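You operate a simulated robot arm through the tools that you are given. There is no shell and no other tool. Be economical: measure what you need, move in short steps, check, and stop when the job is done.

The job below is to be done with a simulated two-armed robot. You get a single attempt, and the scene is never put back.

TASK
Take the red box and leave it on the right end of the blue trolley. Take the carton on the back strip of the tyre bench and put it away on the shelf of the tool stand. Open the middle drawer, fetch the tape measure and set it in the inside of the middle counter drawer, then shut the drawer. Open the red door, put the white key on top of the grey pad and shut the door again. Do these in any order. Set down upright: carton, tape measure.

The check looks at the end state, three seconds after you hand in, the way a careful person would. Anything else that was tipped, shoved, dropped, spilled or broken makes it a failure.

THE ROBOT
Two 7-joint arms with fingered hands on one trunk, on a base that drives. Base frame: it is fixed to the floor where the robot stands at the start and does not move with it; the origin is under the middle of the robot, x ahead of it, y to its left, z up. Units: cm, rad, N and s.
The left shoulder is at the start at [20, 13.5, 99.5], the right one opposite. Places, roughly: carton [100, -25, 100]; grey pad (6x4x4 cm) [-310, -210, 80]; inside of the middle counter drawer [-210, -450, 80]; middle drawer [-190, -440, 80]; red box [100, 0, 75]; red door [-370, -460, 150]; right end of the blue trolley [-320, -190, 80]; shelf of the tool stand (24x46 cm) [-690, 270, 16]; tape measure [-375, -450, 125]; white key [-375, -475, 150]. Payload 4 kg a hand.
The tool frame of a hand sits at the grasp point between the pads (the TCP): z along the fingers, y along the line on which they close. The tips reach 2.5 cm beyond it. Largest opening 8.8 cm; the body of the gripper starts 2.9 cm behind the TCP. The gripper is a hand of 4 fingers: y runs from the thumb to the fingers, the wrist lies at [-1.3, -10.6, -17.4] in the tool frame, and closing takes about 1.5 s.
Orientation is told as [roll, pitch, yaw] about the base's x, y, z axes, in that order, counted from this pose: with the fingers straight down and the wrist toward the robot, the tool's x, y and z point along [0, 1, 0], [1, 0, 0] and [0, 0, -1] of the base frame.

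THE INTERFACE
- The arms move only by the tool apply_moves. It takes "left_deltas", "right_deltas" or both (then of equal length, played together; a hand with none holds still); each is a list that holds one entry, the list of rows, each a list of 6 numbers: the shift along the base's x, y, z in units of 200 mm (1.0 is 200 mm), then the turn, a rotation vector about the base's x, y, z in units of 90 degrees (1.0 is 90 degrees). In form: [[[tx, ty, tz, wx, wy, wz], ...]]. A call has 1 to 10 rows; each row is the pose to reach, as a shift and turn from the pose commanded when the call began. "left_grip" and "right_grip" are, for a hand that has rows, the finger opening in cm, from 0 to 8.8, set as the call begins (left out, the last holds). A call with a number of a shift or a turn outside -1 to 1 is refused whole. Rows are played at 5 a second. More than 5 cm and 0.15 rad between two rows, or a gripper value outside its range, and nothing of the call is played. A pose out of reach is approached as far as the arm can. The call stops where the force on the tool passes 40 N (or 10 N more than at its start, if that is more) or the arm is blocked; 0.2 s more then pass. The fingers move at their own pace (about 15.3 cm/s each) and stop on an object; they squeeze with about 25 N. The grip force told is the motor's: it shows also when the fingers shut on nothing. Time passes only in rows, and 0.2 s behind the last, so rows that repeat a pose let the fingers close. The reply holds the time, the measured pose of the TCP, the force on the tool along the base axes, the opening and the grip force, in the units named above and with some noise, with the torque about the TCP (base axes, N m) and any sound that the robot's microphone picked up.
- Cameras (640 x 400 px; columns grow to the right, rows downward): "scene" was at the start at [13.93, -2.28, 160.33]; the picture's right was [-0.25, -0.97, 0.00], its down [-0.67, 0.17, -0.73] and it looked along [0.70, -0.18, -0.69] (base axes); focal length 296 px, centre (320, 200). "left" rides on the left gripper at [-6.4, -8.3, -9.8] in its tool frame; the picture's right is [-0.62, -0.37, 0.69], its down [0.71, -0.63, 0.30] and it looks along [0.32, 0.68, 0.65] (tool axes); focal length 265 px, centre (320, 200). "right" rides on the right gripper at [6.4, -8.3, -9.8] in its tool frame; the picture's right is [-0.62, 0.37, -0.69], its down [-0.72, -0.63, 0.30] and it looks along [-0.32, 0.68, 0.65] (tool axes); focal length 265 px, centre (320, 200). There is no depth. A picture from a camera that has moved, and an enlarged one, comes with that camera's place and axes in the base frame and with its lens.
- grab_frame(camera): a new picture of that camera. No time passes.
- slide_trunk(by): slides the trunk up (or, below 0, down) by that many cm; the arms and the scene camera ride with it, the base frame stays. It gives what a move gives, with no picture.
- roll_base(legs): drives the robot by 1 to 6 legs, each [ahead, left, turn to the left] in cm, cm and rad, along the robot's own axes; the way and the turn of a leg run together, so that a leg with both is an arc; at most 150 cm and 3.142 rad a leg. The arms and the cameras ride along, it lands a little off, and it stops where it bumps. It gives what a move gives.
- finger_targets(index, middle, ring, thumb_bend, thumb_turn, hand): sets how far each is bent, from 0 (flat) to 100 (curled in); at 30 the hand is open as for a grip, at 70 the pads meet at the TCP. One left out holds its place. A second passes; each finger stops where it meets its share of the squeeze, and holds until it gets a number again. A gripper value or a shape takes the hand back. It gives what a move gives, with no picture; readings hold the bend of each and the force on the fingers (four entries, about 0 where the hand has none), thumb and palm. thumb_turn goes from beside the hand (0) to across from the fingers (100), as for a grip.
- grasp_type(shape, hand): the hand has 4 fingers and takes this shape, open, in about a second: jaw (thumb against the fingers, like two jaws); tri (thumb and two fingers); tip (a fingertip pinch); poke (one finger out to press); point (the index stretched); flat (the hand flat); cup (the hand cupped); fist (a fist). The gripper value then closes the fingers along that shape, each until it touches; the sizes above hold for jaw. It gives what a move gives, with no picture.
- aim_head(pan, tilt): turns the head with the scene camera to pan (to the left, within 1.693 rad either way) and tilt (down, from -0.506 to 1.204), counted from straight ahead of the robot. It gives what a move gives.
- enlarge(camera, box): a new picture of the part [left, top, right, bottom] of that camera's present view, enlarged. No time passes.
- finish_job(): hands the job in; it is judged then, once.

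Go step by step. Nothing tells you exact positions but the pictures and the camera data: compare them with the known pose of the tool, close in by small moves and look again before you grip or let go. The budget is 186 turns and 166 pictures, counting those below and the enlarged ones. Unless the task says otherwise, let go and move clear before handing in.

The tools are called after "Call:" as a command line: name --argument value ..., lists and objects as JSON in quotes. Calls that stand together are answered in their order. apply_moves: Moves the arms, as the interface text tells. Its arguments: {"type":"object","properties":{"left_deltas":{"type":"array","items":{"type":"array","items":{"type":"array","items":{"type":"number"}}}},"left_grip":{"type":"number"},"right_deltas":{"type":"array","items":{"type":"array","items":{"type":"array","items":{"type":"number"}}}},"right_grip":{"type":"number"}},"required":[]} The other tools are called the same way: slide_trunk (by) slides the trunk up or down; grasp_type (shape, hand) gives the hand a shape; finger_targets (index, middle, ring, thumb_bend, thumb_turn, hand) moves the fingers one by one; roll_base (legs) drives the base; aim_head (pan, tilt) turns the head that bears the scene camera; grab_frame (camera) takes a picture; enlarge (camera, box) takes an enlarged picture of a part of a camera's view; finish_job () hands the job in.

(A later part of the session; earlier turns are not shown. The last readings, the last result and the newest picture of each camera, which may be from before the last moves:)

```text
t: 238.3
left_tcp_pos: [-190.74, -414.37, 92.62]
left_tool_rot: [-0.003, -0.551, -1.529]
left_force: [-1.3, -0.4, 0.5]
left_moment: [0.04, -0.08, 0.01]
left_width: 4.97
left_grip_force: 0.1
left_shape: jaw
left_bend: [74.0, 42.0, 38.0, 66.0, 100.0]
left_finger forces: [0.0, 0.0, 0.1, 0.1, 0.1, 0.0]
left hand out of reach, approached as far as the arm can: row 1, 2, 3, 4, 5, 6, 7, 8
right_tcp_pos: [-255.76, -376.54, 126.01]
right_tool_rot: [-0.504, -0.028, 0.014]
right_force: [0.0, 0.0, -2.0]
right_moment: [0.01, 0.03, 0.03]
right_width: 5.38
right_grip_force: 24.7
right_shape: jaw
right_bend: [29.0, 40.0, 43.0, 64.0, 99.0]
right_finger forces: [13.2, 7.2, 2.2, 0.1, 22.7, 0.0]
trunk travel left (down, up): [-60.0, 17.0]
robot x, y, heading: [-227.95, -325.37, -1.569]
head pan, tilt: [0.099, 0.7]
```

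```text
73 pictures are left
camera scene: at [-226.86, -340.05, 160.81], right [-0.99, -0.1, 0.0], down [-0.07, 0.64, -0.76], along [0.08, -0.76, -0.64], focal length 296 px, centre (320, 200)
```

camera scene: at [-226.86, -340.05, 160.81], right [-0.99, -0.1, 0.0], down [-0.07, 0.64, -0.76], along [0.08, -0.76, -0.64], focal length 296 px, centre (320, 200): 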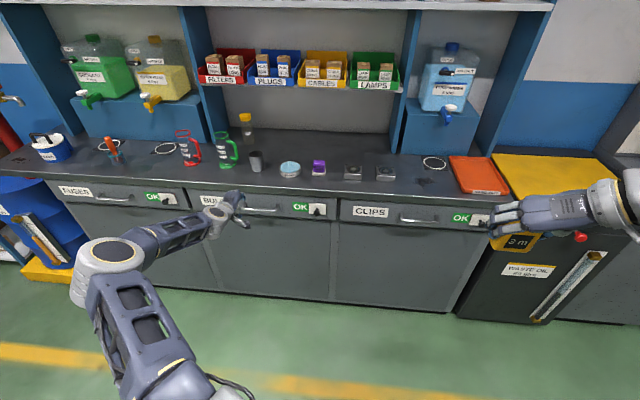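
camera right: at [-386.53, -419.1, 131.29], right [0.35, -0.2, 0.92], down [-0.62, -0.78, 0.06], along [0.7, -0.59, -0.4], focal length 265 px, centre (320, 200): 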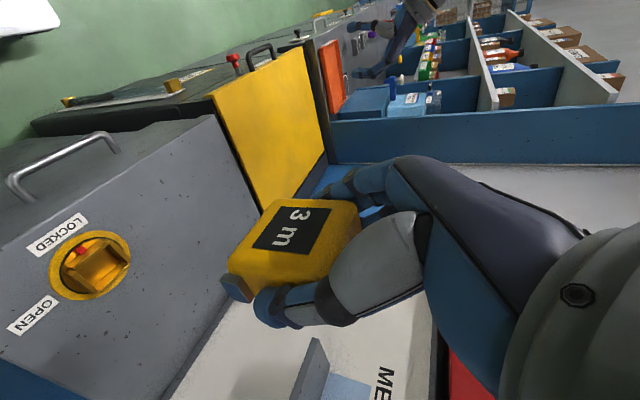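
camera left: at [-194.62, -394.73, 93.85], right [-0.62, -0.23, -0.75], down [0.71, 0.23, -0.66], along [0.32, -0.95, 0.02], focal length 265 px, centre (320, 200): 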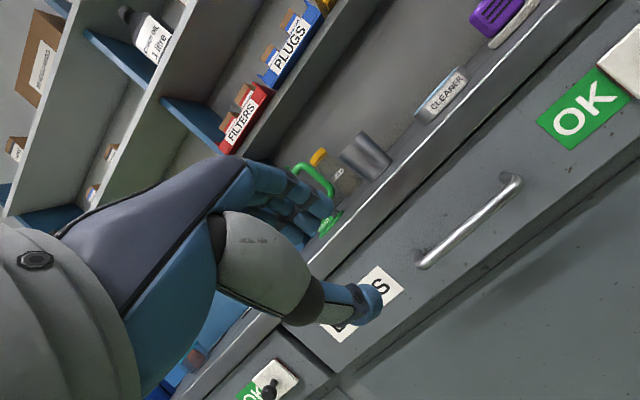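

I'll return the left arm to its starting posture relative to the robot, to restore the high elbow.

Call:
apply_moves --left_deltas '[[[0, 0.2, 0.1, 0.09, 0, 0], [-0.1, 0.4, 0.25, 0.18, 0, 0], [-0.2, 0.6, 0.4, 0.27, 0, 0], [-0.35, 0.75, 0.6, 0.33, 0, 0], [-0.5, 0.9, 0.75, 0.35, 0, -0.025], [-0.65, 1.0, 0.9, 0.35, 0, -0.025], [-0.8, 1.0, 1.0, 0.35, 0, -0.025], [-1.0, 1.0, 1.0, 0.35, 0, -0.025]]]'

Call:
apply_moves --left_deltas '[[[-0.05, 0.15, 0.05, 0, 0, 0], [-0.1, 0.3, 0.1, 0, 0, 0], [-0.15, 0.45, 0.15, 0, 0, 0], [-0.2, 0.6, 0.2, 0, 0, 0], [-0.2, 0.7, 0.25, 0, 0, 0]]]'

Call:
aim_head --pan 0.3 --tilt 0.9

Call:
grab_frame --camera "scene"

```text
refused: row 2 steps farther than a row can; nothing moved
```

```text
t: 239.5
left_tcp_pos: [-194.87, -400.29, 97.76]
left_tool_rot: [0.016, -0.563, -1.549]
left_force: [0.9, -0.4, 0.1]
left_moment: [0.02, 0.01, -0.02]
left_width: 4.97
left_grip_force: 0.0
left_shape: jaw
left_bend: [74.0, 42.0, 38.0, 66.0, 100.0]
left_finger forces: [0.0, 0.0, 0.0, 0.1, 0.0, 0.0]
right_tcp_pos: [-255.7, -376.57, 125.97]
right_tool_rot: [-0.502, -0.024, 0.012]
right_force: [-0.7, -0.3, -1.3]
right_moment: [0.02, 0.01, -0.01]
right_width: 5.41
right_grip_force: 24.9
right_shape: jaw
right_bend: [29.0, 40.0, 43.0, 64.0, 99.0]
right_finger forces: [13.2, 7.4, 2.3, 0.0, 22.8, 0.0]
trunk travel left (down, up): [-60.0, 17.0]
robot x, y, heading: [-227.64, -325.15, -1.566]
head pan, tilt: [0.099, 0.7]
```

```text
t: 240.3
left_tcp_pos: [-194.8, -400.31, 97.78]
left_tool_rot: [0.017, -0.562, -1.548]
left_force: [0.7, 0.1, 0.2]
left_moment: [0.05, 0.0, -0.04]
left_width: 4.97
left_grip_force: 0.1
left_shape: jaw
left_bend: [74.0, 42.0, 38.0, 66.0, 100.0]
left_finger forces: [0.1, 0.1, 0.0, 0.1, 0.0, 0.0]
right_tcp_pos: [-255.71, -376.56, 125.88]
right_tool_rot: [-0.504, -0.026, 0.017]
right_force: [0.9, 0.6, -1.4]
right_moment: [0.04, 0.01, 0.0]
right_width: 5.42
right_grip_force: 24.4
right_shape: jaw
right_bend: [29.0, 40.0, 43.0, 64.0, 99.0]
right_finger forces: [13.2, 7.4, 2.3, 0.1, 22.8, 0.0]
trunk travel left (down, up): [-60.0, 17.0]
robot x, y, heading: [-227.69, -325.33, -1.567]
head pan, tilt: [0.3, 0.901]
```

```text
72 pictures are left
camera scene: at [-225.47, -338.81, 159.2], right [-0.95, -0.3, 0.0], down [-0.23, 0.75, -0.62], along [0.19, -0.59, -0.78], focal length 296 px, centre (320, 200)
```

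scene: 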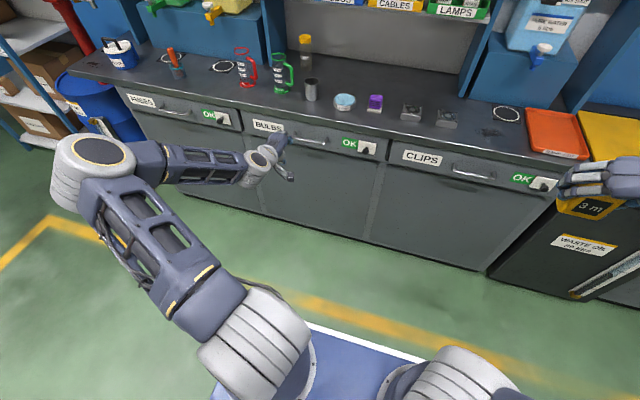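

Call:
apply_moves --left_deltas '[[[-0.05, 0.1, 0.1, 0.08, 0, 0], [-0.1, 0.2, 0.2, 0.16, 0, 0], [-0.15, 0.3, 0.3, 0.24, 0, 0], [-0.2, 0.4, 0.4, 0.32, 0, 0], [-0.3, 0.5, 0.55, 0.36, 0, 0], [-0.4, 0.6, 0.7, 0.36, 0, 0], [-0.5, 0.75, 0.8, 0.36, 0, 0], [-0.6, 0.9, 0.9, 0.36, 0, 0], [-0.7, 1.0, 0.95, 0.36, 0, 0]]]'

Call:
grab_frame --camera "scene"

```text
t: 242.3
left_tcp_pos: [-208.76, -380.28, 116.6]
left_tool_rot: [0.026, 0.003, -1.553]
left_force: [-0.1, -0.3, -0.7]
left_moment: [0.0, 0.02, 0.01]
left_width: 4.99
left_grip_force: 0.0
left_shape: jaw
left_bend: [74.0, 42.0, 38.0, 66.0, 100.0]
left_finger forces: [0.1, 0.0, 0.1, 0.0, 0.0, 0.0]
left hand out of reach, approached as far as the arm can: row 5, 6
right_tcp_pos: [-255.77, -376.51, 125.85]
right_tool_rot: [-0.503, -0.026, 0.014]
right_force: [0.8, -0.2, -1.4]
right_moment: [0.04, -0.01, -0.06]
right_width: 5.41
right_grip_force: 24.8
right_shape: jaw
right_bend: [29.0, 40.0, 43.0, 64.0, 99.0]
right_finger forces: [13.4, 7.4, 2.2, 0.0, 22.8, 0.0]
trunk travel left (down, up): [-60.0, 17.0]
robot x, y, heading: [-227.85, -325.29, -1.567]
head pan, tilt: [0.3, 0.901]
```

```text
71 pictures are left
camera scene: at [-225.42, -338.82, 159.19], right [-0.95, -0.3, 0.0], down [-0.24, 0.75, -0.62], along [0.19, -0.59, -0.78], focal length 296 px, centre (320, 200)
```

scene: 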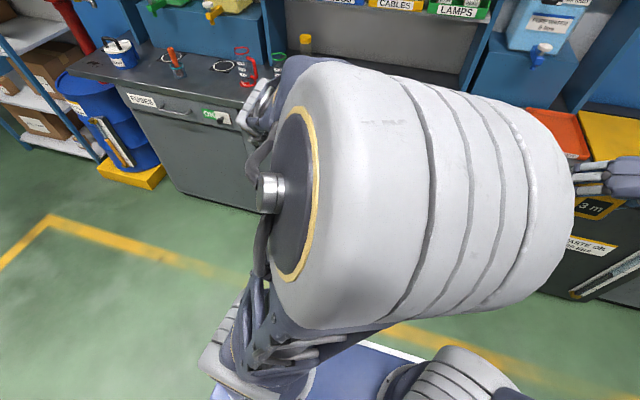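

The elbow is up again. Now I'll extend forward with the tool down, then pitch while extended.

Call:
apply_moves --left_deltas '[[[0.1, -0.18, -0.05, 0, 0, 0], [0.2, -0.36, -0.1, 0, 0, 0], [0.3, -0.54, -0.15, 0, 0, 0], [0.4, -0.72, -0.2, 0, 0, 0], [0.5, -0.9, -0.25, 0, 0, 0], [0.55, -1.0, -0.3, 0, 0, 0]]]'

Call:
apply_moves --left_deltas '[[[0.1, -0.15, -0.1, 0, 0, 0], [0.2, -0.3, -0.2, -0.08, 0, 0], [0.22, -0.4, -0.3, -0.16, 0, 0], [0.22, -0.5, -0.4, -0.24, 0, 0], [0.22, -0.55, -0.5, -0.32, 0, 0], [0.22, -0.6, -0.6, -0.4, 0, 0]]]'

Call:
grab_frame --camera "scene"

```text
t: 243.7
left_tcp_pos: [-197.78, -400.36, 110.89]
left_tool_rot: [0.027, 0.003, -1.553]
left_force: [-0.1, -0.6, 0.2]
left_moment: [0.01, -0.04, 0.03]
left_width: 4.99
left_grip_force: 0.1
left_shape: jaw
left_bend: [74.0, 42.0, 38.0, 66.0, 100.0]
left_finger forces: [0.0, 0.1, 0.2, 0.0, 0.0, 0.1]
right_tcp_pos: [-255.66, -376.44, 125.93]
right_tool_rot: [-0.501, -0.027, 0.015]
right_force: [0.5, 0.4, -2.1]
right_moment: [0.0, 0.02, 0.01]
right_width: 5.39
right_grip_force: 25.1
right_shape: jaw
right_bend: [29.0, 40.0, 43.0, 64.0, 99.0]
right_finger forces: [13.3, 7.4, 2.2, 0.0, 22.8, 0.1]
trunk travel left (down, up): [-60.0, 17.0]
robot x, y, heading: [-227.86, -325.36, -1.566]
head pan, tilt: [0.3, 0.901]
```

```text
t: 245.1
left_tcp_pos: [-193.34, -412.41, 98.86]
left_tool_rot: [0.011, -0.627, -1.544]
left_force: [-0.8, 0.3, 0.3]
left_moment: [0.03, -0.01, 0.01]
left_width: 4.97
left_grip_force: 0.0
left_shape: jaw
left_bend: [74.0, 42.0, 38.0, 66.0, 100.0]
left_finger forces: [0.0, 0.0, 0.0, 0.0, 0.1, 0.0]
right_tcp_pos: [-255.77, -376.55, 125.8]
right_tool_rot: [-0.502, -0.029, 0.015]
right_force: [-0.4, 0.1, -1.8]
right_moment: [-0.02, -0.04, -0.01]
right_width: 5.39
right_grip_force: 25.6
right_shape: jaw
right_bend: [29.0, 40.0, 43.0, 64.0, 99.0]
right_finger forces: [13.3, 7.3, 2.1, 0.0, 22.8, 0.0]
trunk travel left (down, up): [-60.0, 17.0]
robot x, y, heading: [-227.37, -325.4, -1.565]
head pan, tilt: [0.3, 0.901]
```

```text
70 pictures are left
camera scene: at [-225.49, -338.79, 159.21], right [-0.95, -0.3, 0.0], down [-0.24, 0.75, -0.62], along [0.19, -0.59, -0.78], focal length 296 px, centre (320, 200)
```

scene: 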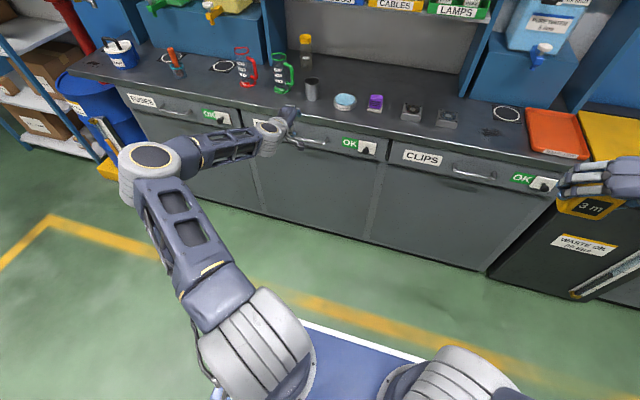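

All of that was reached. I'll go down in front of the handle and pitch to about 45°.

Call:
apply_moves --left_deltas '[[[0, 0, -0.15, -0.04, 0, 0], [0, 0, -0.3, -0.08, 0, 0], [0, 0, -0.45, -0.1, 0, 0], [0, -0.05, -0.6, -0.1, 0, 0]]]'

Call:
grab_frame --camera "left"

Call:
enlarge --camera "scene" --box '[220, 90, 380, 190]'

```text
t: 246.1
left_tcp_pos: [-193.41, -413.54, 86.72]
left_tool_rot: [0.009, -0.781, -1.545]
left_force: [0.9, -0.6, -1.2]
left_moment: [-0.01, 0.01, 0.0]
left_width: 4.99
left_grip_force: 0.1
left_shape: jaw
left_bend: [74.0, 42.0, 38.0, 66.0, 100.0]
left_finger forces: [0.1, 0.0, 0.0, 0.1, 0.0, 0.0]
right_tcp_pos: [-255.68, -376.51, 126.01]
right_tool_rot: [-0.503, -0.028, 0.016]
right_force: [0.3, 0.0, -0.7]
right_moment: [0.04, 0.03, 0.01]
right_width: 5.4
right_grip_force: 25.4
right_shape: jaw
right_bend: [29.0, 40.0, 43.0, 64.0, 99.0]
right_finger forces: [13.3, 7.5, 2.0, 0.0, 22.8, 0.0]
trunk travel left (down, up): [-60.0, 17.0]
robot x, y, heading: [-227.66, -325.35, -1.563]
head pan, tilt: [0.3, 0.901]
```

```text
69 pictures are left
camera left: at [-200.25, -401.0, 87.76], right [-0.61, -0.25, -0.75], down [0.71, 0.26, -0.66], along [0.35, -0.93, 0.02], focal length 265 px, centre (320, 200)
```

left: 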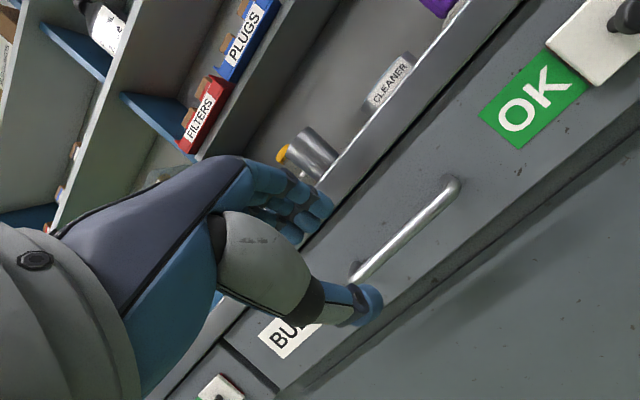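

```text
4.00 times, centred on (300, 140) of scene
camera zoom: at [-225.46, -338.79, 159.2], right [-0.95, -0.3, 0.0], down [-0.24, 0.75, -0.62], along [0.19, -0.59, -0.78], focal length 1183 px, centre (400, 440)
```

zoom: 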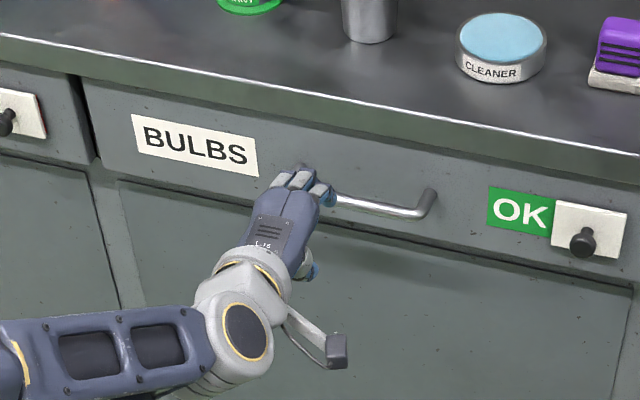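

The hand is now properly placed, with the bar at y ≈ -425.6, z ≈ 80.4. I'll move in over the bar, then down behind it.

Call:
apply_moves --left_deltas '[[[0, -0.15, -0.04, 0, 0, 0], [0, -0.3, -0.09, 0, 0, 0], [0, -0.43, -0.13, 0, 0, 0], [0, -0.5, -0.2, 0, 0, 0], [0, -0.56, -0.26, 0, 0, 0]]]' --left_grip 4.5

Call:
grab_frame --camera "left"

Call:
enlarge --camera "scene" --box '[220, 90, 380, 190]'

```text
t: 247.3
left_tcp_pos: [-193.57, -424.01, 82.21]
left_tool_rot: [0.009, -0.778, -1.548]
left_force: [0.6, -0.5, -0.8]
left_moment: [0.0, -0.02, 0.01]
left_width: 4.5
left_grip_force: 0.0
left_shape: jaw
left_bend: [74.0, 44.0, 40.0, 69.0, 100.0]
left_finger forces: [0.0, 0.0, 0.0, 0.1, 0.0, 0.1]
left hand out of reach, approached as far as the arm can: row 5
right_tcp_pos: [-255.66, -376.53, 125.94]
right_tool_rot: [-0.502, -0.03, 0.015]
right_force: [-1.1, 0.1, -2.1]
right_moment: [-0.01, -0.03, 0.01]
right_width: 5.4
right_grip_force: 25.0
right_shape: jaw
right_bend: [29.0, 40.0, 43.0, 64.0, 99.0]
right_finger forces: [13.3, 7.3, 2.2, 0.1, 22.8, 0.0]
trunk travel left (down, up): [-60.0, 17.0]
robot x, y, heading: [-227.75, -325.4, -1.566]
head pan, tilt: [0.3, 0.901]
```

```text
67 pictures are left
camera left: at [-200.39, -411.47, 83.16], right [-0.61, -0.24, -0.76], down [0.71, 0.25, -0.65], along [0.35, -0.94, 0.02], focal length 265 px, centre (320, 200)
```

left: 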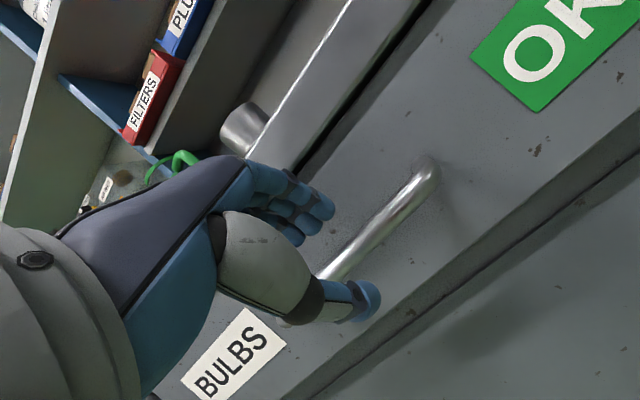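

```text
4.00 times, centred on (300, 140) of scene
camera zoom: at [-225.48, -338.82, 159.2], right [-0.95, -0.3, 0.0], down [-0.23, 0.75, -0.62], along [0.19, -0.59, -0.78], focal length 1183 px, centre (400, 440)
```

zoom: 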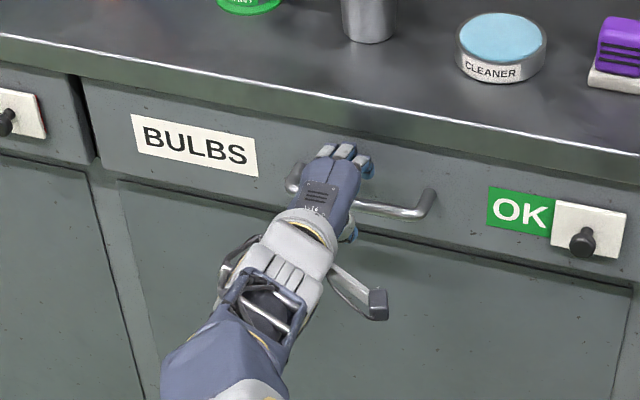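

Call:
apply_moves --left_deltas '[[[0, -0.03, -0.035, 0, 0, 0], [0, -0.06, -0.075, 0, 0, 0]]]'

Call:
apply_moves --left_deltas '[[[0, 0, 0, 0, 0, 0], [0, 0, 0, 0, 0, 0], [0, 0, 0, 0, 0, 0], [0, 0, 0, 0, 0, 0], [0, 0, 0, 0, 0, 0], [0, 0, 0, 0, 0, 0], [0, 0, 0, 0, 0, 0], [0, 0, 0, 0, 0, 0]]]' --left_grip 0

Call:
grab_frame --camera "left"

```text
t: 247.9
left_tcp_pos: [-193.41, -424.09, 82.28]
left_tool_rot: [0.01, -0.783, -1.546]
left_force: [0.0, 0.5, -0.3]
left_moment: [0.0, -0.01, -0.01]
left_width: 4.53
left_grip_force: 0.1
left_shape: jaw
left_bend: [74.0, 44.0, 40.0, 69.0, 100.0]
left_finger forces: [0.0, 0.0, 0.0, 0.0, 0.0, 0.0]
left hand out of reach, approached as far as the arm can: row 1, 2
right_tcp_pos: [-255.72, -376.35, 125.92]
right_tool_rot: [-0.504, -0.026, 0.013]
right_force: [0.6, 0.5, -0.6]
right_moment: [0.01, 0.02, 0.0]
right_width: 5.39
right_grip_force: 25.1
right_shape: jaw
right_bend: [29.0, 40.0, 43.0, 64.0, 99.0]
right_finger forces: [13.4, 7.4, 2.2, 0.1, 22.7, 0.0]
trunk travel left (down, up): [-60.0, 17.0]
robot x, y, heading: [-227.2, -325.5, -1.569]
head pan, tilt: [0.3, 0.901]
```

```text
t: 249.7
left_tcp_pos: [-193.41, -424.13, 82.22]
left_tool_rot: [0.011, -0.781, -1.545]
left_force: [-1.9, 18.1, 7.3]
left_moment: [0.24, 0.1, -0.02]
left_width: 0.0
left_grip_force: 24.7
left_shape: jaw
left_bend: [70.0, 70.0, 70.0, 67.0, 100.0]
left_finger forces: [0.1, 0.0, 0.1, 0.1, 32.3, 0.1]
right_tcp_pos: [-255.78, -376.4, 125.87]
right_tool_rot: [-0.505, -0.028, 0.015]
right_force: [0.2, 0.6, -1.5]
right_moment: [0.01, 0.01, 0.02]
right_width: 5.39
right_grip_force: 25.4
right_shape: jaw
right_bend: [29.0, 40.0, 43.0, 64.0, 99.0]
right_finger forces: [13.2, 7.5, 2.1, 0.1, 22.7, 0.0]
trunk travel left (down, up): [-60.0, 17.0]
robot x, y, heading: [-227.71, -325.04, -1.568]
head pan, tilt: [0.3, 0.901]
```

```text
65 pictures are left
camera left: at [-200.32, -411.41, 83.22], right [-0.61, -0.25, -0.76], down [0.71, 0.26, -0.66], along [0.35, -0.93, 0.02], focal length 265 px, centre (320, 200)
```

left: 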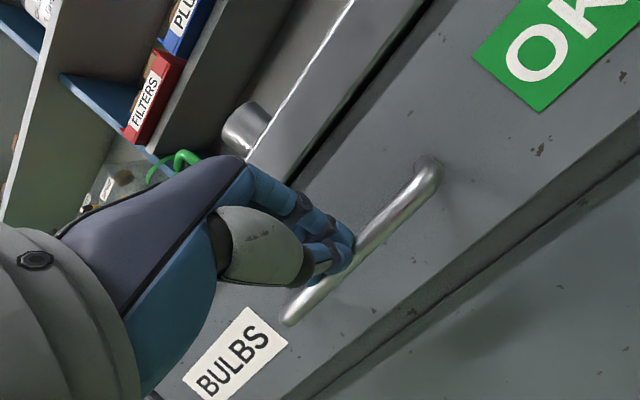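

The fingers closed short of the bar. I'll open, then use the base (+2 cm) and trunk (−1.8 cm) for the last bit of reach.

Call:
apply_moves --left_deltas '[[[0, 0, 0.03, 0, 0, 0], [0, 0, 0.03, 0, 0, 0], [0, 0, 0.03, 0, 0, 0], [0, 0, 0.03, 0, 0, 0], [0, 0, 0.03, 0, 0, 0]]]' --left_grip 5

Call:
roll_base --legs '[[2.2, 0, 0]]'

Call:
slide_trunk --by -2.2

Call:
grab_frame --camera "left"

Call:
enlarge --camera "scene" --box '[220, 90, 380, 190]'

```text
t: 250.9
left_tcp_pos: [-193.43, -423.91, 82.86]
left_tool_rot: [0.009, -0.782, -1.544]
left_force: [0.1, 0.0, 0.1]
left_moment: [0.0, 0.02, 0.02]
left_width: 4.97
left_grip_force: 0.1
left_shape: jaw
left_bend: [74.0, 42.0, 38.0, 66.0, 100.0]
left_finger forces: [0.1, 0.0, 0.0, 0.1, 0.0, 0.1]
right_tcp_pos: [-255.79, -376.57, 125.87]
right_tool_rot: [-0.503, -0.026, 0.016]
right_force: [-0.4, -0.5, -1.0]
right_moment: [0.03, 0.04, 0.0]
right_width: 5.41
right_grip_force: 25.5
right_shape: jaw
right_bend: [29.0, 40.0, 43.0, 64.0, 99.0]
right_finger forces: [13.4, 7.5, 2.1, 0.0, 22.7, 0.0]
trunk travel left (down, up): [-60.0, 17.0]
robot x, y, heading: [-227.31, -325.14, -1.567]
head pan, tilt: [0.3, 0.901]
```

```text
t: 251.7
left_tcp_pos: [-193.3, -426.15, 82.67]
left_tool_rot: [0.007, -0.778, -1.544]
left_force: [-0.2, 26.3, -1.2]
left_moment: [-0.67, -0.06, 0.19]
left_width: 4.43
left_grip_force: 0.0
left_shape: jaw
left_bend: [74.0, 48.0, 39.0, 66.0, 100.0]
left_finger forces: [3.5, 21.0, 1.2, 0.0, 0.4, 0.0]
right_tcp_pos: [-255.72, -378.6, 125.88]
right_tool_rot: [-0.503, -0.026, 0.016]
right_force: [0.5, -0.2, -1.3]
right_moment: [0.03, -0.03, 0.02]
right_width: 5.39
right_grip_force: 24.9
right_shape: jaw
right_bend: [29.0, 40.0, 43.0, 64.0, 99.0]
right_finger forces: [13.3, 7.4, 2.1, 0.0, 22.7, 0.1]
trunk travel left (down, up): [-60.0, 17.0]
robot x, y, heading: [-227.79, -327.52, -1.56]
head pan, tilt: [0.3, 0.901]
```

```text
t: 252.3
left_tcp_pos: [-193.29, -426.1, 80.43]
left_tool_rot: [0.006, -0.778, -1.544]
left_force: [2.8, 17.2, 3.6]
left_moment: [-0.39, -0.02, 0.22]
left_width: 4.6
left_grip_force: 0.0
left_shape: jaw
left_bend: [74.0, 46.0, 39.0, 66.0, 100.0]
left_finger forces: [4.2, 12.6, 0.8, 0.0, 0.0, 0.1]
right_tcp_pos: [-255.74, -378.69, 123.63]
right_tool_rot: [-0.505, -0.025, 0.014]
right_force: [0.7, 0.4, -1.1]
right_moment: [0.01, -0.02, 0.0]
right_width: 5.38
right_grip_force: 24.8
right_shape: jaw
right_bend: [29.0, 40.0, 43.0, 64.0, 99.0]
right_finger forces: [13.4, 7.4, 2.1, 0.1, 22.7, 0.1]
trunk travel left (down, up): [-57.8, 19.2]
robot x, y, heading: [-227.85, -327.44, -1.567]
head pan, tilt: [0.3, 0.901]
```

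```text
64 pictures are left
camera left: at [-200.19, -413.45, 81.46], right [-0.61, -0.24, -0.76], down [0.71, 0.26, -0.65], along [0.36, -0.93, 0.02], focal length 265 px, centre (320, 200)
```

left: 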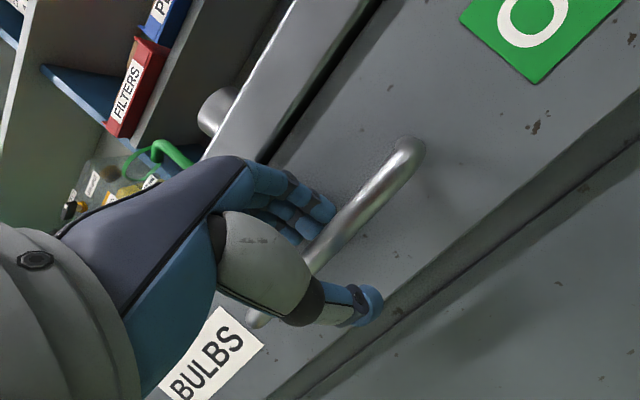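

```text
4.00 times, centred on (300, 140) of scene
camera zoom: at [-225.45, -340.9, 156.99], right [-0.95, -0.3, 0.0], down [-0.24, 0.75, -0.62], along [0.19, -0.59, -0.78], focal length 1183 px, centre (400, 440)
```

zoom: 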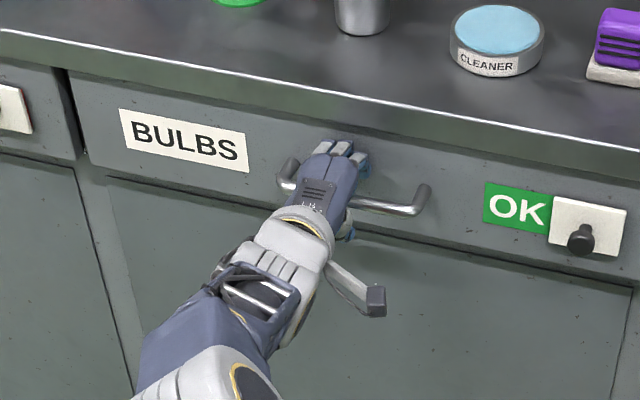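

Now the bar lies between the thumb and fingers. I'll close.

Call:
apply_moves --left_deltas '[[[0, 0.02, 0, 0, 0, 0], [0, 0.02, 0, 0, 0, 0], [0, 0.02, 0, 0, 0, 0], [0, 0.02, 0, 0, 0, 0], [0, 0.02, 0, 0, 0, 0], [0, 0.02, 0, 0, 0, 0], [0, 0.02, 0, 0, 0, 0], [0, 0.02, 0, 0, 0, 0]]]' --left_grip 0

Call:
grab_frame --camera "left"

```text
t: 254.2
left_tcp_pos: [-193.53, -425.57, 79.99]
left_tool_rot: [0.004, -0.769, -1.541]
left_force: [-4.3, 15.4, -23.4]
left_moment: [0.2, -0.03, -0.13]
left_width: 0.02
left_grip_force: 24.6
left_shape: jaw
left_bend: [75.0, 73.0, 71.0, 32.0, 100.0]
left_finger forces: [8.4, 1.4, 2.4, 0.0, 37.2, 0.1]
right_tcp_pos: [-255.72, -378.7, 123.64]
right_tool_rot: [-0.503, -0.026, 0.016]
right_force: [0.1, 0.7, -2.1]
right_moment: [0.03, 0.0, 0.01]
right_width: 5.39
right_grip_force: 24.9
right_shape: jaw
right_bend: [29.0, 40.0, 43.0, 64.0, 99.0]
right_finger forces: [13.3, 7.3, 2.0, 0.0, 22.7, 0.0]
trunk travel left (down, up): [-57.8, 19.2]
robot x, y, heading: [-227.68, -327.84, -1.563]
head pan, tilt: [0.3, 0.901]
```

```text
62 pictures are left
camera left: at [-200.39, -412.95, 81.07], right [-0.61, -0.24, -0.76], down [0.71, 0.26, -0.65], along [0.35, -0.94, 0.01], focal length 265 px, centre (320, 200)
```

left: 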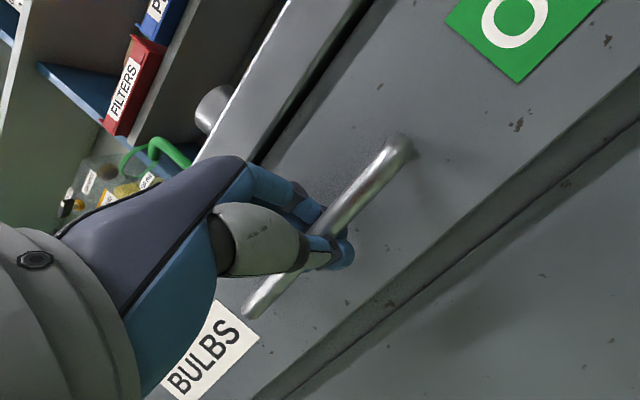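

The bar is gripped. I'll test-pull by backing the base 5 cm.

Call:
roll_base --legs '[[-5, 0, 0]]'

Call:
grab_frame --camera "scene"

```text
t: 255.1
left_tcp_pos: [-193.63, -420.53, 79.87]
left_tool_rot: [0.005, -0.769, -1.542]
left_force: [-3.3, -0.7, -27.5]
left_moment: [0.21, 0.0, -0.08]
left_width: 0.0
left_grip_force: 25.2
left_shape: jaw
left_bend: [74.0, 73.0, 66.0, 32.0, 100.0]
left_finger forces: [10.7, 2.9, 3.6, 0.0, 31.7, 0.1]
right_tcp_pos: [-255.67, -373.72, 123.63]
right_tool_rot: [-0.503, -0.026, 0.015]
right_force: [-0.4, -0.7, -1.5]
right_moment: [0.01, 0.0, -0.01]
right_width: 5.4
right_grip_force: 25.1
right_shape: jaw
right_bend: [29.0, 40.0, 43.0, 64.0, 99.0]
right_finger forces: [13.3, 7.4, 2.2, 0.0, 22.8, 0.0]
trunk travel left (down, up): [-57.8, 19.2]
robot x, y, heading: [-227.53, -322.62, -1.569]
head pan, tilt: [0.3, 0.901]
```

```text
61 pictures are left
camera scene: at [-225.45, -336.02, 156.98], right [-0.95, -0.3, 0.0], down [-0.24, 0.75, -0.62], along [0.19, -0.59, -0.78], focal length 296 px, centre (320, 200)
```

scene: 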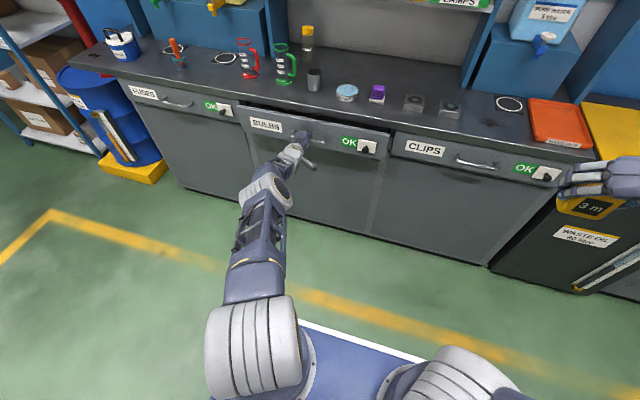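

The drawer moves freely. I'll pull 7 cm more with the base, then the rest with the arm.

Call:
roll_base --legs '[[-8, 0, 0]]'

Call:
apply_moves --left_deltas '[[[0, 0.08, 0, 0, 0, 0], [0, 0.16, 0, 0, 0, 0], [0, 0.24, 0, 0, 0, 0], [0, 0.32, 0, 0, 0, 0], [0, 0.4, 0, 0, 0, 0]]]'

Call:
grab_frame --camera "scene"

```text
t: 256.1
left_tcp_pos: [-193.58, -412.28, 79.74]
left_tool_rot: [0.003, -0.764, -1.541]
left_force: [2.4, -1.0, -22.7]
left_moment: [0.17, 0.02, -0.07]
left_width: 0.02
left_grip_force: 25.5
left_shape: jaw
left_bend: [74.0, 73.0, 65.0, 33.0, 100.0]
left_finger forces: [10.6, 3.4, 4.5, 0.1, 31.6, 0.0]
right_tcp_pos: [-255.69, -365.48, 123.65]
right_tool_rot: [-0.502, -0.027, 0.016]
right_force: [0.7, 0.6, -1.7]
right_moment: [0.0, -0.01, -0.01]
right_width: 5.4
right_grip_force: 24.8
right_shape: jaw
right_bend: [29.0, 40.0, 43.0, 64.0, 99.0]
right_finger forces: [13.3, 7.5, 2.2, 0.0, 22.7, 0.0]
trunk travel left (down, up): [-57.8, 19.2]
robot x, y, heading: [-227.65, -314.69, -1.567]
head pan, tilt: [0.3, 0.901]
```

```text
t: 257.3
left_tcp_pos: [-193.64, -404.41, 79.61]
left_tool_rot: [0.005, -0.761, -1.542]
left_force: [1.5, 0.0, -18.5]
left_moment: [0.16, 0.04, -0.08]
left_width: 0.0
left_grip_force: 25.4
left_shape: jaw
left_bend: [74.0, 73.0, 64.0, 34.0, 100.0]
left_finger forces: [3.6, 0.0, 4.3, 0.0, 30.5, 0.0]
right_tcp_pos: [-255.78, -365.6, 123.62]
right_tool_rot: [-0.504, -0.026, 0.015]
right_force: [0.5, -1.0, -2.0]
right_moment: [0.04, 0.0, 0.0]
right_width: 5.38
right_grip_force: 25.0
right_shape: jaw
right_bend: [29.0, 40.0, 43.0, 64.0, 99.0]
right_finger forces: [13.3, 7.3, 2.1, 0.0, 22.7, 0.0]
trunk travel left (down, up): [-57.8, 19.2]
robot x, y, heading: [-227.92, -314.69, -1.566]
head pan, tilt: [0.3, 0.901]
```

```text
60 pictures are left
camera scene: at [-225.49, -327.9, 156.98], right [-0.95, -0.3, 0.0], down [-0.24, 0.75, -0.62], along [0.19, -0.59, -0.78], focal length 296 px, centre (320, 200)
```

scene: 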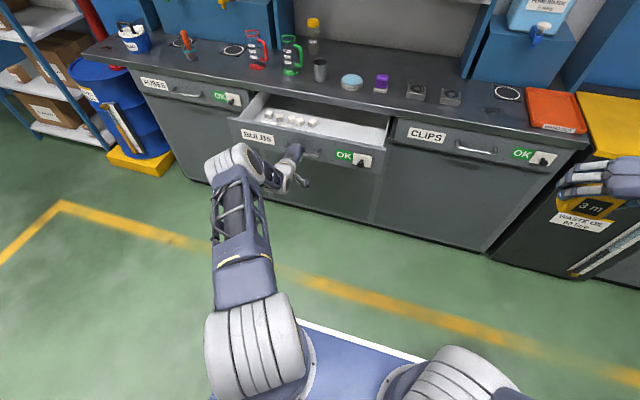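

The drawer is open about 21 cm. It holds some bulbs on the left and is free on the right. I'll zoom in.

Call:
enlarge --camera "scene" --box '[220, 80, 420, 205]'

```text
3.20 times, centred on (320, 142) of scene
camera zoom: at [-225.49, -327.9, 156.98], right [-0.95, -0.3, 0.0], down [-0.24, 0.75, -0.62], along [0.19, -0.59, -0.78], focal length 946 px, centre (320, 384)
```

zoom: 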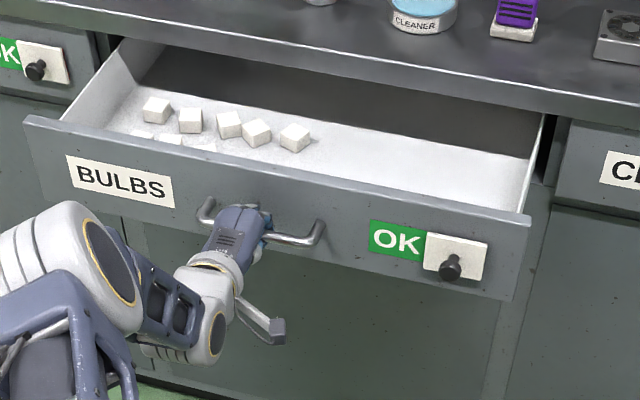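

Free space is at x ≈ -210, y ≈ -416. The right arm can't reach from here, so I'll release the handle, withdraw the left hand and come closer. I'll close the drawer later by pushing.

Call:
apply_moves --left_deltas '[[[0, 0, 0, 0, 0, 0], [0, 0, 0, 0, 0, 0], [0, 0, 0, 0, 0, 0], [0, 0, 0, 0, 0, 0], [0, 0, 0, 0, 0, 0]]]' --left_grip 5.5

Call:
apply_moves --left_deltas '[[[0, 0.04, 0.06, 0, 0, 0], [0, 0.1, 0.14, 0, 0, 0], [0, 0.18, 0.22, 0, 0, 0], [0, 0.28, 0.32, 0, 0, 0], [0, 0.4, 0.45, 0.05, 0, 0], [0, 0.5, 0.6, 0.1, 0, 0], [0, 0.6, 0.75, 0.15, 0, 0]]]'

Call:
grab_frame --camera "scene"

```text
t: 258.5
left_tcp_pos: [-193.59, -404.43, 79.98]
left_tool_rot: [0.006, -0.766, -1.542]
left_force: [0.3, -1.0, -0.7]
left_moment: [0.01, -0.03, 0.04]
left_width: 5.52
left_grip_force: 0.0
left_shape: jaw
left_bend: [29.0, 40.0, 36.0, 63.0, 100.0]
left_finger forces: [0.0, 0.0, 0.0, 0.0, 0.0, 0.0]
right_tcp_pos: [-255.74, -365.59, 123.69]
right_tool_rot: [-0.503, -0.026, 0.015]
right_force: [0.0, 0.6, -0.9]
right_moment: [-0.01, -0.01, 0.03]
right_width: 5.37
right_grip_force: 24.9
right_shape: jaw
right_bend: [29.0, 40.0, 43.0, 64.0, 99.0]
right_finger forces: [13.2, 7.3, 2.0, 0.0, 22.7, 0.0]
trunk travel left (down, up): [-57.8, 19.2]
robot x, y, heading: [-227.55, -314.52, -1.568]
head pan, tilt: [0.3, 0.901]
```

```text
t: 260.1
left_tcp_pos: [-193.67, -392.31, 94.91]
left_tool_rot: [0.011, -0.529, -1.546]
left_force: [0.2, 0.8, 0.2]
left_moment: [-0.01, 0.0, 0.03]
left_width: 5.48
left_grip_force: 0.1
left_shape: jaw
left_bend: [29.0, 40.0, 36.0, 63.0, 100.0]
left_finger forces: [0.0, 0.0, 0.0, 0.0, 0.0, 0.1]
right_tcp_pos: [-255.73, -365.61, 123.6]
right_tool_rot: [-0.502, -0.028, 0.015]
right_force: [0.2, 0.2, -1.7]
right_moment: [0.02, 0.02, -0.01]
right_width: 5.4
right_grip_force: 25.4
right_shape: jaw
right_bend: [29.0, 40.0, 43.0, 64.0, 99.0]
right_finger forces: [13.4, 7.5, 2.1, 0.0, 22.6, 0.1]
trunk travel left (down, up): [-57.8, 19.2]
robot x, y, heading: [-227.34, -314.47, -1.568]
head pan, tilt: [0.3, 0.901]
```

```text
58 pictures are left
camera scene: at [-225.5, -327.86, 156.98], right [-0.95, -0.3, 0.0], down [-0.24, 0.75, -0.62], along [0.19, -0.59, -0.78], focal length 296 px, centre (320, 200)
```

scene: 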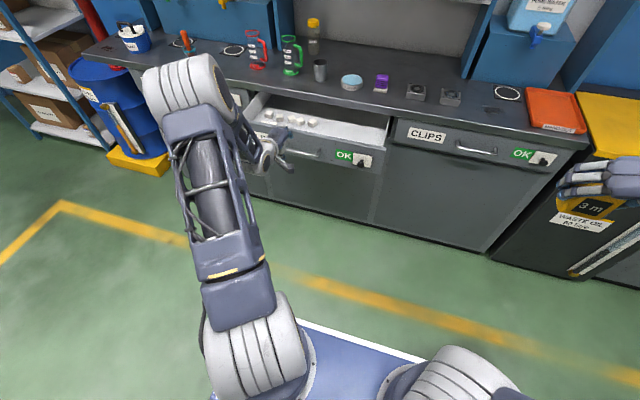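

Call:
apply_moves --left_deltas '[[[0, 0.1, 0.1, 0.05, 0, 0], [0, 0.2, 0.25, 0.11, 0, 0], [-0.05, 0.35, 0.4, 0.17, 0, 0], [-0.1, 0.5, 0.55, 0.23, 0, 0], [-0.15, 0.65, 0.7, 0.29, 0, 0], [-0.2, 0.8, 0.8, 0.33, 0, 0], [-0.2, 0.95, 0.9, 0.33, 0, 0]]]'

Call:
roll_base --legs '[[0, 33, 0], [26, 0, 0]]'

Call:
aim_head --pan 0.0 --tilt 0.85

Call:
grab_frame --camera "scene"

```text
t: 261.7
left_tcp_pos: [-197.5, -373.38, 112.78]
left_tool_rot: [0.025, -0.011, -1.549]
left_force: [-0.1, -0.3, 0.2]
left_moment: [0.01, -0.01, 0.0]
left_width: 5.47
left_grip_force: 0.1
left_shape: jaw
left_bend: [29.0, 40.0, 36.0, 63.0, 100.0]
left_finger forces: [0.0, 0.0, 0.0, 0.0, 0.1, 0.0]
right_tcp_pos: [-255.7, -365.61, 123.69]
right_tool_rot: [-0.502, -0.026, 0.017]
right_force: [-0.4, 0.5, -2.4]
right_moment: [0.02, -0.03, 0.01]
right_width: 5.39
right_grip_force: 24.7
right_shape: jaw
right_bend: [29.0, 40.0, 43.0, 64.0, 99.0]
right_finger forces: [13.4, 7.6, 2.0, 0.0, 22.7, 0.1]
trunk travel left (down, up): [-57.8, 19.2]
robot x, y, heading: [-227.56, -314.3, -1.565]
head pan, tilt: [0.3, 0.901]
```

```text
t: 265.4
left_tcp_pos: [-164.11, -399.28, 112.86]
left_tool_rot: [0.025, -0.01, -1.545]
left_force: [0.7, 0.4, -1.0]
left_moment: [0.02, -0.01, 0.03]
left_width: 5.51
left_grip_force: 0.0
left_shape: jaw
left_bend: [29.0, 40.0, 36.0, 63.0, 100.0]
left_finger forces: [0.0, 0.0, 0.1, 0.0, 0.1, 0.0]
right_tcp_pos: [-222.5, -391.75, 123.69]
right_tool_rot: [-0.502, -0.026, 0.021]
right_force: [0.4, -0.3, -2.2]
right_moment: [0.02, 0.01, -0.01]
right_width: 5.4
right_grip_force: 24.4
right_shape: jaw
right_bend: [29.0, 40.0, 43.0, 64.0, 99.0]
right_finger forces: [13.4, 7.5, 2.0, 0.0, 22.7, 0.0]
trunk travel left (down, up): [-57.8, 19.2]
robot x, y, heading: [-194.79, -340.44, -1.557]
head pan, tilt: [0.3, 0.901]
```

```text
t: 266.2
left_tcp_pos: [-164.18, -399.18, 112.89]
left_tool_rot: [0.025, -0.012, -1.545]
left_force: [-0.1, -0.1, 0.1]
left_moment: [-0.01, 0.02, 0.02]
left_width: 5.51
left_grip_force: 0.1
left_shape: jaw
left_bend: [29.0, 40.0, 36.0, 63.0, 100.0]
left_finger forces: [0.0, 0.1, 0.0, 0.1, 0.0, 0.0]
right_tcp_pos: [-222.53, -391.78, 123.65]
right_tool_rot: [-0.504, -0.025, 0.022]
right_force: [-0.3, -0.5, -1.3]
right_moment: [0.01, -0.02, -0.03]
right_width: 5.38
right_grip_force: 24.8
right_shape: jaw
right_bend: [29.0, 40.0, 43.0, 64.0, 99.0]
right_finger forces: [13.4, 7.5, 2.0, 0.0, 22.7, 0.0]
trunk travel left (down, up): [-57.8, 19.2]
robot x, y, heading: [-194.71, -340.24, -1.561]
head pan, tilt: [0.0, 0.85]
```

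```text
57 pictures are left
camera scene: at [-194.76, -354.52, 157.38], right [-1.0, -0.01, 0.0], down [-0.01, 0.75, -0.66], along [0.01, -0.66, -0.75], focal length 296 px, centre (320, 200)
```

scene: 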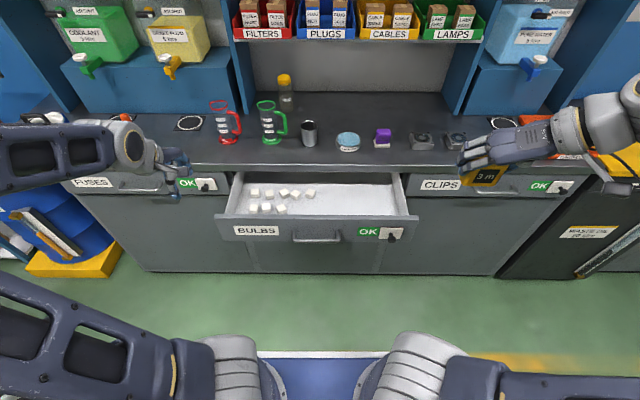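

I can see the whole drawer. It's free at x ≈ -207, y -411…-425. I'll bring the tape above it.

Call:
apply_moves --right_deltas '[[[0.15, -0.15, 0, 0, 0, 0], [0.3, -0.3, 0, 0, 0, 0], [0.45, -0.45, -0.05, 0, 0, 0], [0.6, -0.6, -0.1, 0, 0, 0], [0.75, -0.75, -0.2, 0, 0, 0], [0.8, -0.9, -0.35, 0, 0, 0]]]'

Call:
apply_moves --right_deltas '[[[0, -0.15, -0.1, 0, 0, 0], [0, -0.25, -0.25, 0, 0, 0], [0, -0.33, -0.45, 0, 0, 0], [0, -0.35, -0.6, 0, 0, 0]]]'

Call:
grab_frame --camera "right"

Call:
enlarge --camera "scene" --box '[240, 120, 440, 245]'

```text
t: 267.6
left_tcp_pos: [-164.12, -399.23, 112.82]
left_tool_rot: [0.024, -0.012, -1.545]
left_force: [0.3, -0.1, -0.6]
left_moment: [-0.05, 0.03, -0.01]
left_width: 5.53
left_grip_force: 0.0
left_shape: jaw
left_bend: [29.0, 40.0, 36.0, 63.0, 100.0]
left_finger forces: [0.1, 0.0, 0.0, 0.1, 0.1, 0.0]
right_tcp_pos: [-206.56, -409.92, 116.65]
right_tool_rot: [-0.505, -0.026, 0.018]
right_force: [-0.5, 0.5, -1.4]
right_moment: [-0.01, 0.0, -0.01]
right_width: 5.39
right_grip_force: 24.7
right_shape: jaw
right_bend: [29.0, 40.0, 43.0, 64.0, 99.0]
right_finger forces: [13.4, 7.4, 2.0, 0.0, 22.8, 0.0]
trunk travel left (down, up): [-57.8, 19.2]
robot x, y, heading: [-194.91, -340.26, -1.562]
head pan, tilt: [0.0, 0.85]
```

```text
t: 268.6
left_tcp_pos: [-164.17, -399.18, 112.85]
left_tool_rot: [0.024, -0.012, -1.545]
left_force: [-1.8, -0.7, 0.3]
left_moment: [-0.04, -0.01, 0.02]
left_width: 5.49
left_grip_force: 0.1
left_shape: jaw
left_bend: [29.0, 40.0, 36.0, 63.0, 100.0]
left_finger forces: [0.0, 0.0, 0.0, 0.0, 0.1, 0.1]
right_tcp_pos: [-206.61, -416.88, 104.73]
right_tool_rot: [-0.506, -0.027, 0.022]
right_force: [-0.8, -0.4, -1.0]
right_moment: [-0.03, -0.02, 0.02]
right_width: 5.38
right_grip_force: 24.9
right_shape: jaw
right_bend: [29.0, 40.0, 43.0, 64.0, 99.0]
right_finger forces: [13.3, 7.5, 2.0, 0.0, 22.6, 0.0]
trunk travel left (down, up): [-57.8, 19.2]
robot x, y, heading: [-194.92, -340.36, -1.56]
head pan, tilt: [0.0, 0.85]
```

```text
56 pictures are left
camera right: at [-215.49, -406.63, 110.04], right [0.35, -0.2, 0.92], down [-0.62, -0.79, 0.06], along [0.71, -0.59, -0.4], focal length 265 px, centre (320, 200)
```

right: 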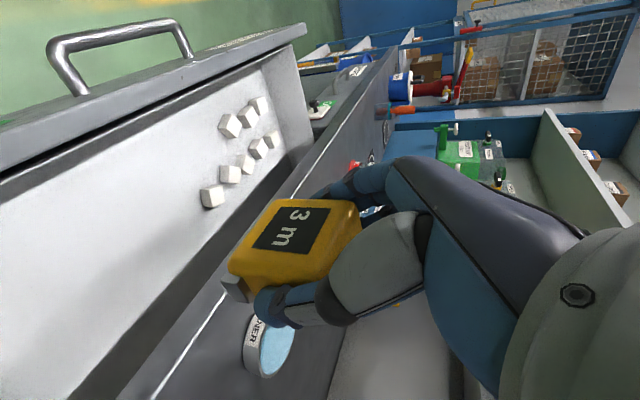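

```text
3.20 times, centred on (340, 182) of scene
camera zoom: at [-194.76, -354.5, 157.39], right [-1.0, -0.01, 0.0], down [-0.01, 0.75, -0.66], along [0.01, -0.66, -0.75], focal length 946 px, centre (256, 256)
```

zoom: 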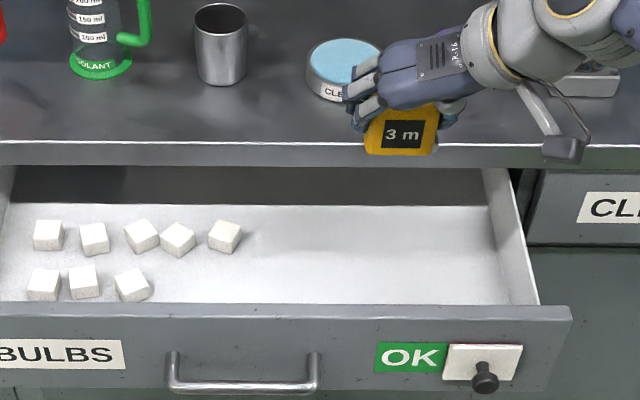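

Clear above the free area. I'll shift 1.3 cm away from the counter edge and descend.

Call:
apply_moves --right_deltas '[[[0, 0.03, -0.15, 0, 0, 0], [0, 0.065, -0.3, 0, 0, 0], [0, 0.065, -0.45, 0, 0, 0], [0, 0.065, -0.6, 0, 0, 0], [0, 0.065, -0.75, 0, 0, 0], [0, 0.065, -0.9, 0, 0, 0]]]'

Call:
grab_frame --camera "right"

Call:
enlarge --camera "scene" --box '[240, 120, 440, 245]'

```text
t: 270.0
left_tcp_pos: [-164.12, -399.17, 112.75]
left_tool_rot: [0.025, -0.011, -1.545]
left_force: [-0.5, 0.5, 0.9]
left_moment: [0.03, 0.02, 0.0]
left_width: 5.53
left_grip_force: 0.0
left_shape: jaw
left_bend: [29.0, 40.0, 36.0, 63.0, 100.0]
left_finger forces: [0.0, 0.1, 0.0, 0.1, 0.0, 0.0]
right_tcp_pos: [-206.44, -415.47, 86.79]
right_tool_rot: [-0.505, -0.026, 0.019]
right_force: [0.5, 0.4, -1.8]
right_moment: [0.01, 0.03, 0.01]
right_width: 5.39
right_grip_force: 25.4
right_shape: jaw
right_bend: [29.0, 40.0, 43.0, 64.0, 99.0]
right_finger forces: [13.4, 7.5, 1.9, 0.0, 22.7, 0.0]
trunk travel left (down, up): [-57.8, 19.2]
robot x, y, heading: [-194.66, -340.47, -1.563]
head pan, tilt: [0.0, 0.85]
```

```text
54 pictures are left
camera right: at [-215.31, -405.26, 92.09], right [0.35, -0.2, 0.92], down [-0.62, -0.79, 0.06], along [0.71, -0.59, -0.4], focal length 265 px, centre (320, 200)
```

right: 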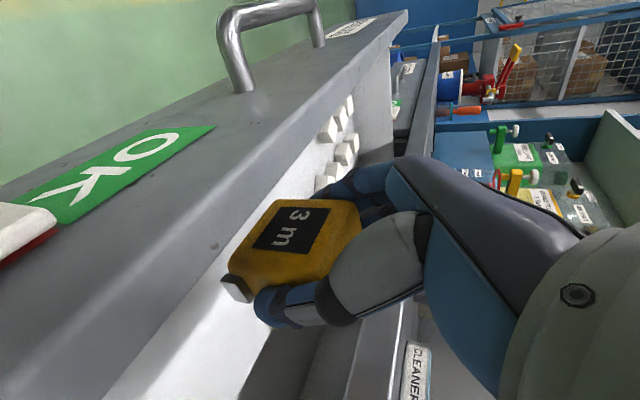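

```text
3.20 times, centred on (340, 182) of scene
camera zoom: at [-194.76, -354.51, 157.39], right [-1.0, -0.01, 0.0], down [-0.01, 0.75, -0.66], along [0.01, -0.66, -0.75], focal length 946 px, centre (256, 256)
```

zoom: 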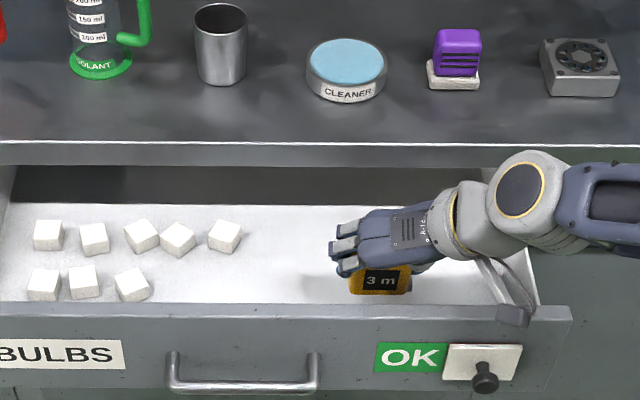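

The camera pod on the wrist would come down close to the drawer's lever plate. I'll shift 5.5 cm left and slightly toward me so it passes beside it, then lower.

Call:
apply_moves --right_deltas '[[[0.1, 0.02, 0, 0, 0, 0], [0.2, 0.04, 0, 0, 0, 0], [0.28, 0.04, 0, 0, 0, 0], [0.28, 0.04, -0.08, 0, 0, 0], [0.28, 0.04, -0.15, 0, 0, 0]]]'

Call:
grab_frame --camera "right"

Call:
enlarge --camera "scene" --box '[240, 120, 440, 245]'

```text
t: 271.2
left_tcp_pos: [-164.08, -399.26, 112.82]
left_tool_rot: [0.024, -0.011, -1.544]
left_force: [-0.4, 0.8, 0.1]
left_moment: [0.0, 0.01, 0.0]
left_width: 5.49
left_grip_force: 0.1
left_shape: jaw
left_bend: [29.0, 40.0, 36.0, 63.0, 100.0]
left_finger forces: [0.1, 0.1, 0.0, 0.0, 0.1, 0.1]
right_tcp_pos: [-200.95, -414.69, 83.69]
right_tool_rot: [-0.505, -0.025, 0.021]
right_force: [-0.2, -0.1, -0.7]
right_moment: [0.02, 0.02, 0.0]
right_width: 5.38
right_grip_force: 25.4
right_shape: jaw
right_bend: [29.0, 40.0, 43.0, 64.0, 99.0]
right_finger forces: [13.4, 7.5, 1.9, 0.0, 22.7, 0.0]
trunk travel left (down, up): [-57.8, 19.2]
robot x, y, heading: [-194.84, -340.57, -1.556]
head pan, tilt: [0.0, 0.85]
```

```text
52 pictures are left
camera right: at [-209.75, -404.5, 89.07], right [0.35, -0.2, 0.92], down [-0.62, -0.79, 0.06], along [0.71, -0.58, -0.4], focal length 265 px, centre (320, 200)
```

right: 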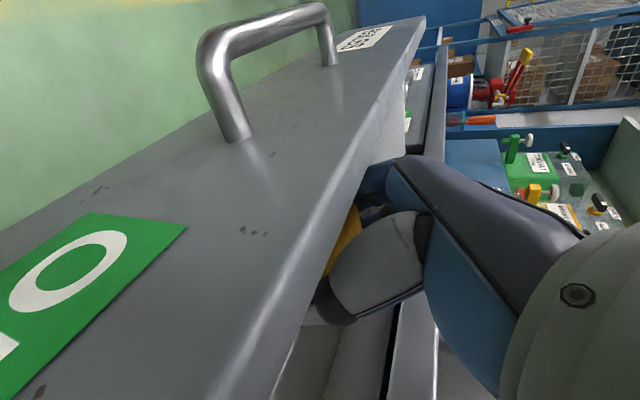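

```text
3.20 times, centred on (340, 182) of scene
camera zoom: at [-194.76, -354.52, 157.38], right [-1.0, -0.01, 0.0], down [-0.01, 0.75, -0.66], along [0.01, -0.66, -0.75], focal length 946 px, centre (256, 256)
```

zoom: 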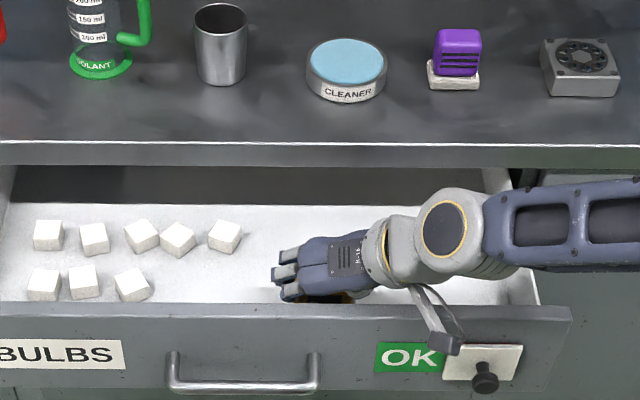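

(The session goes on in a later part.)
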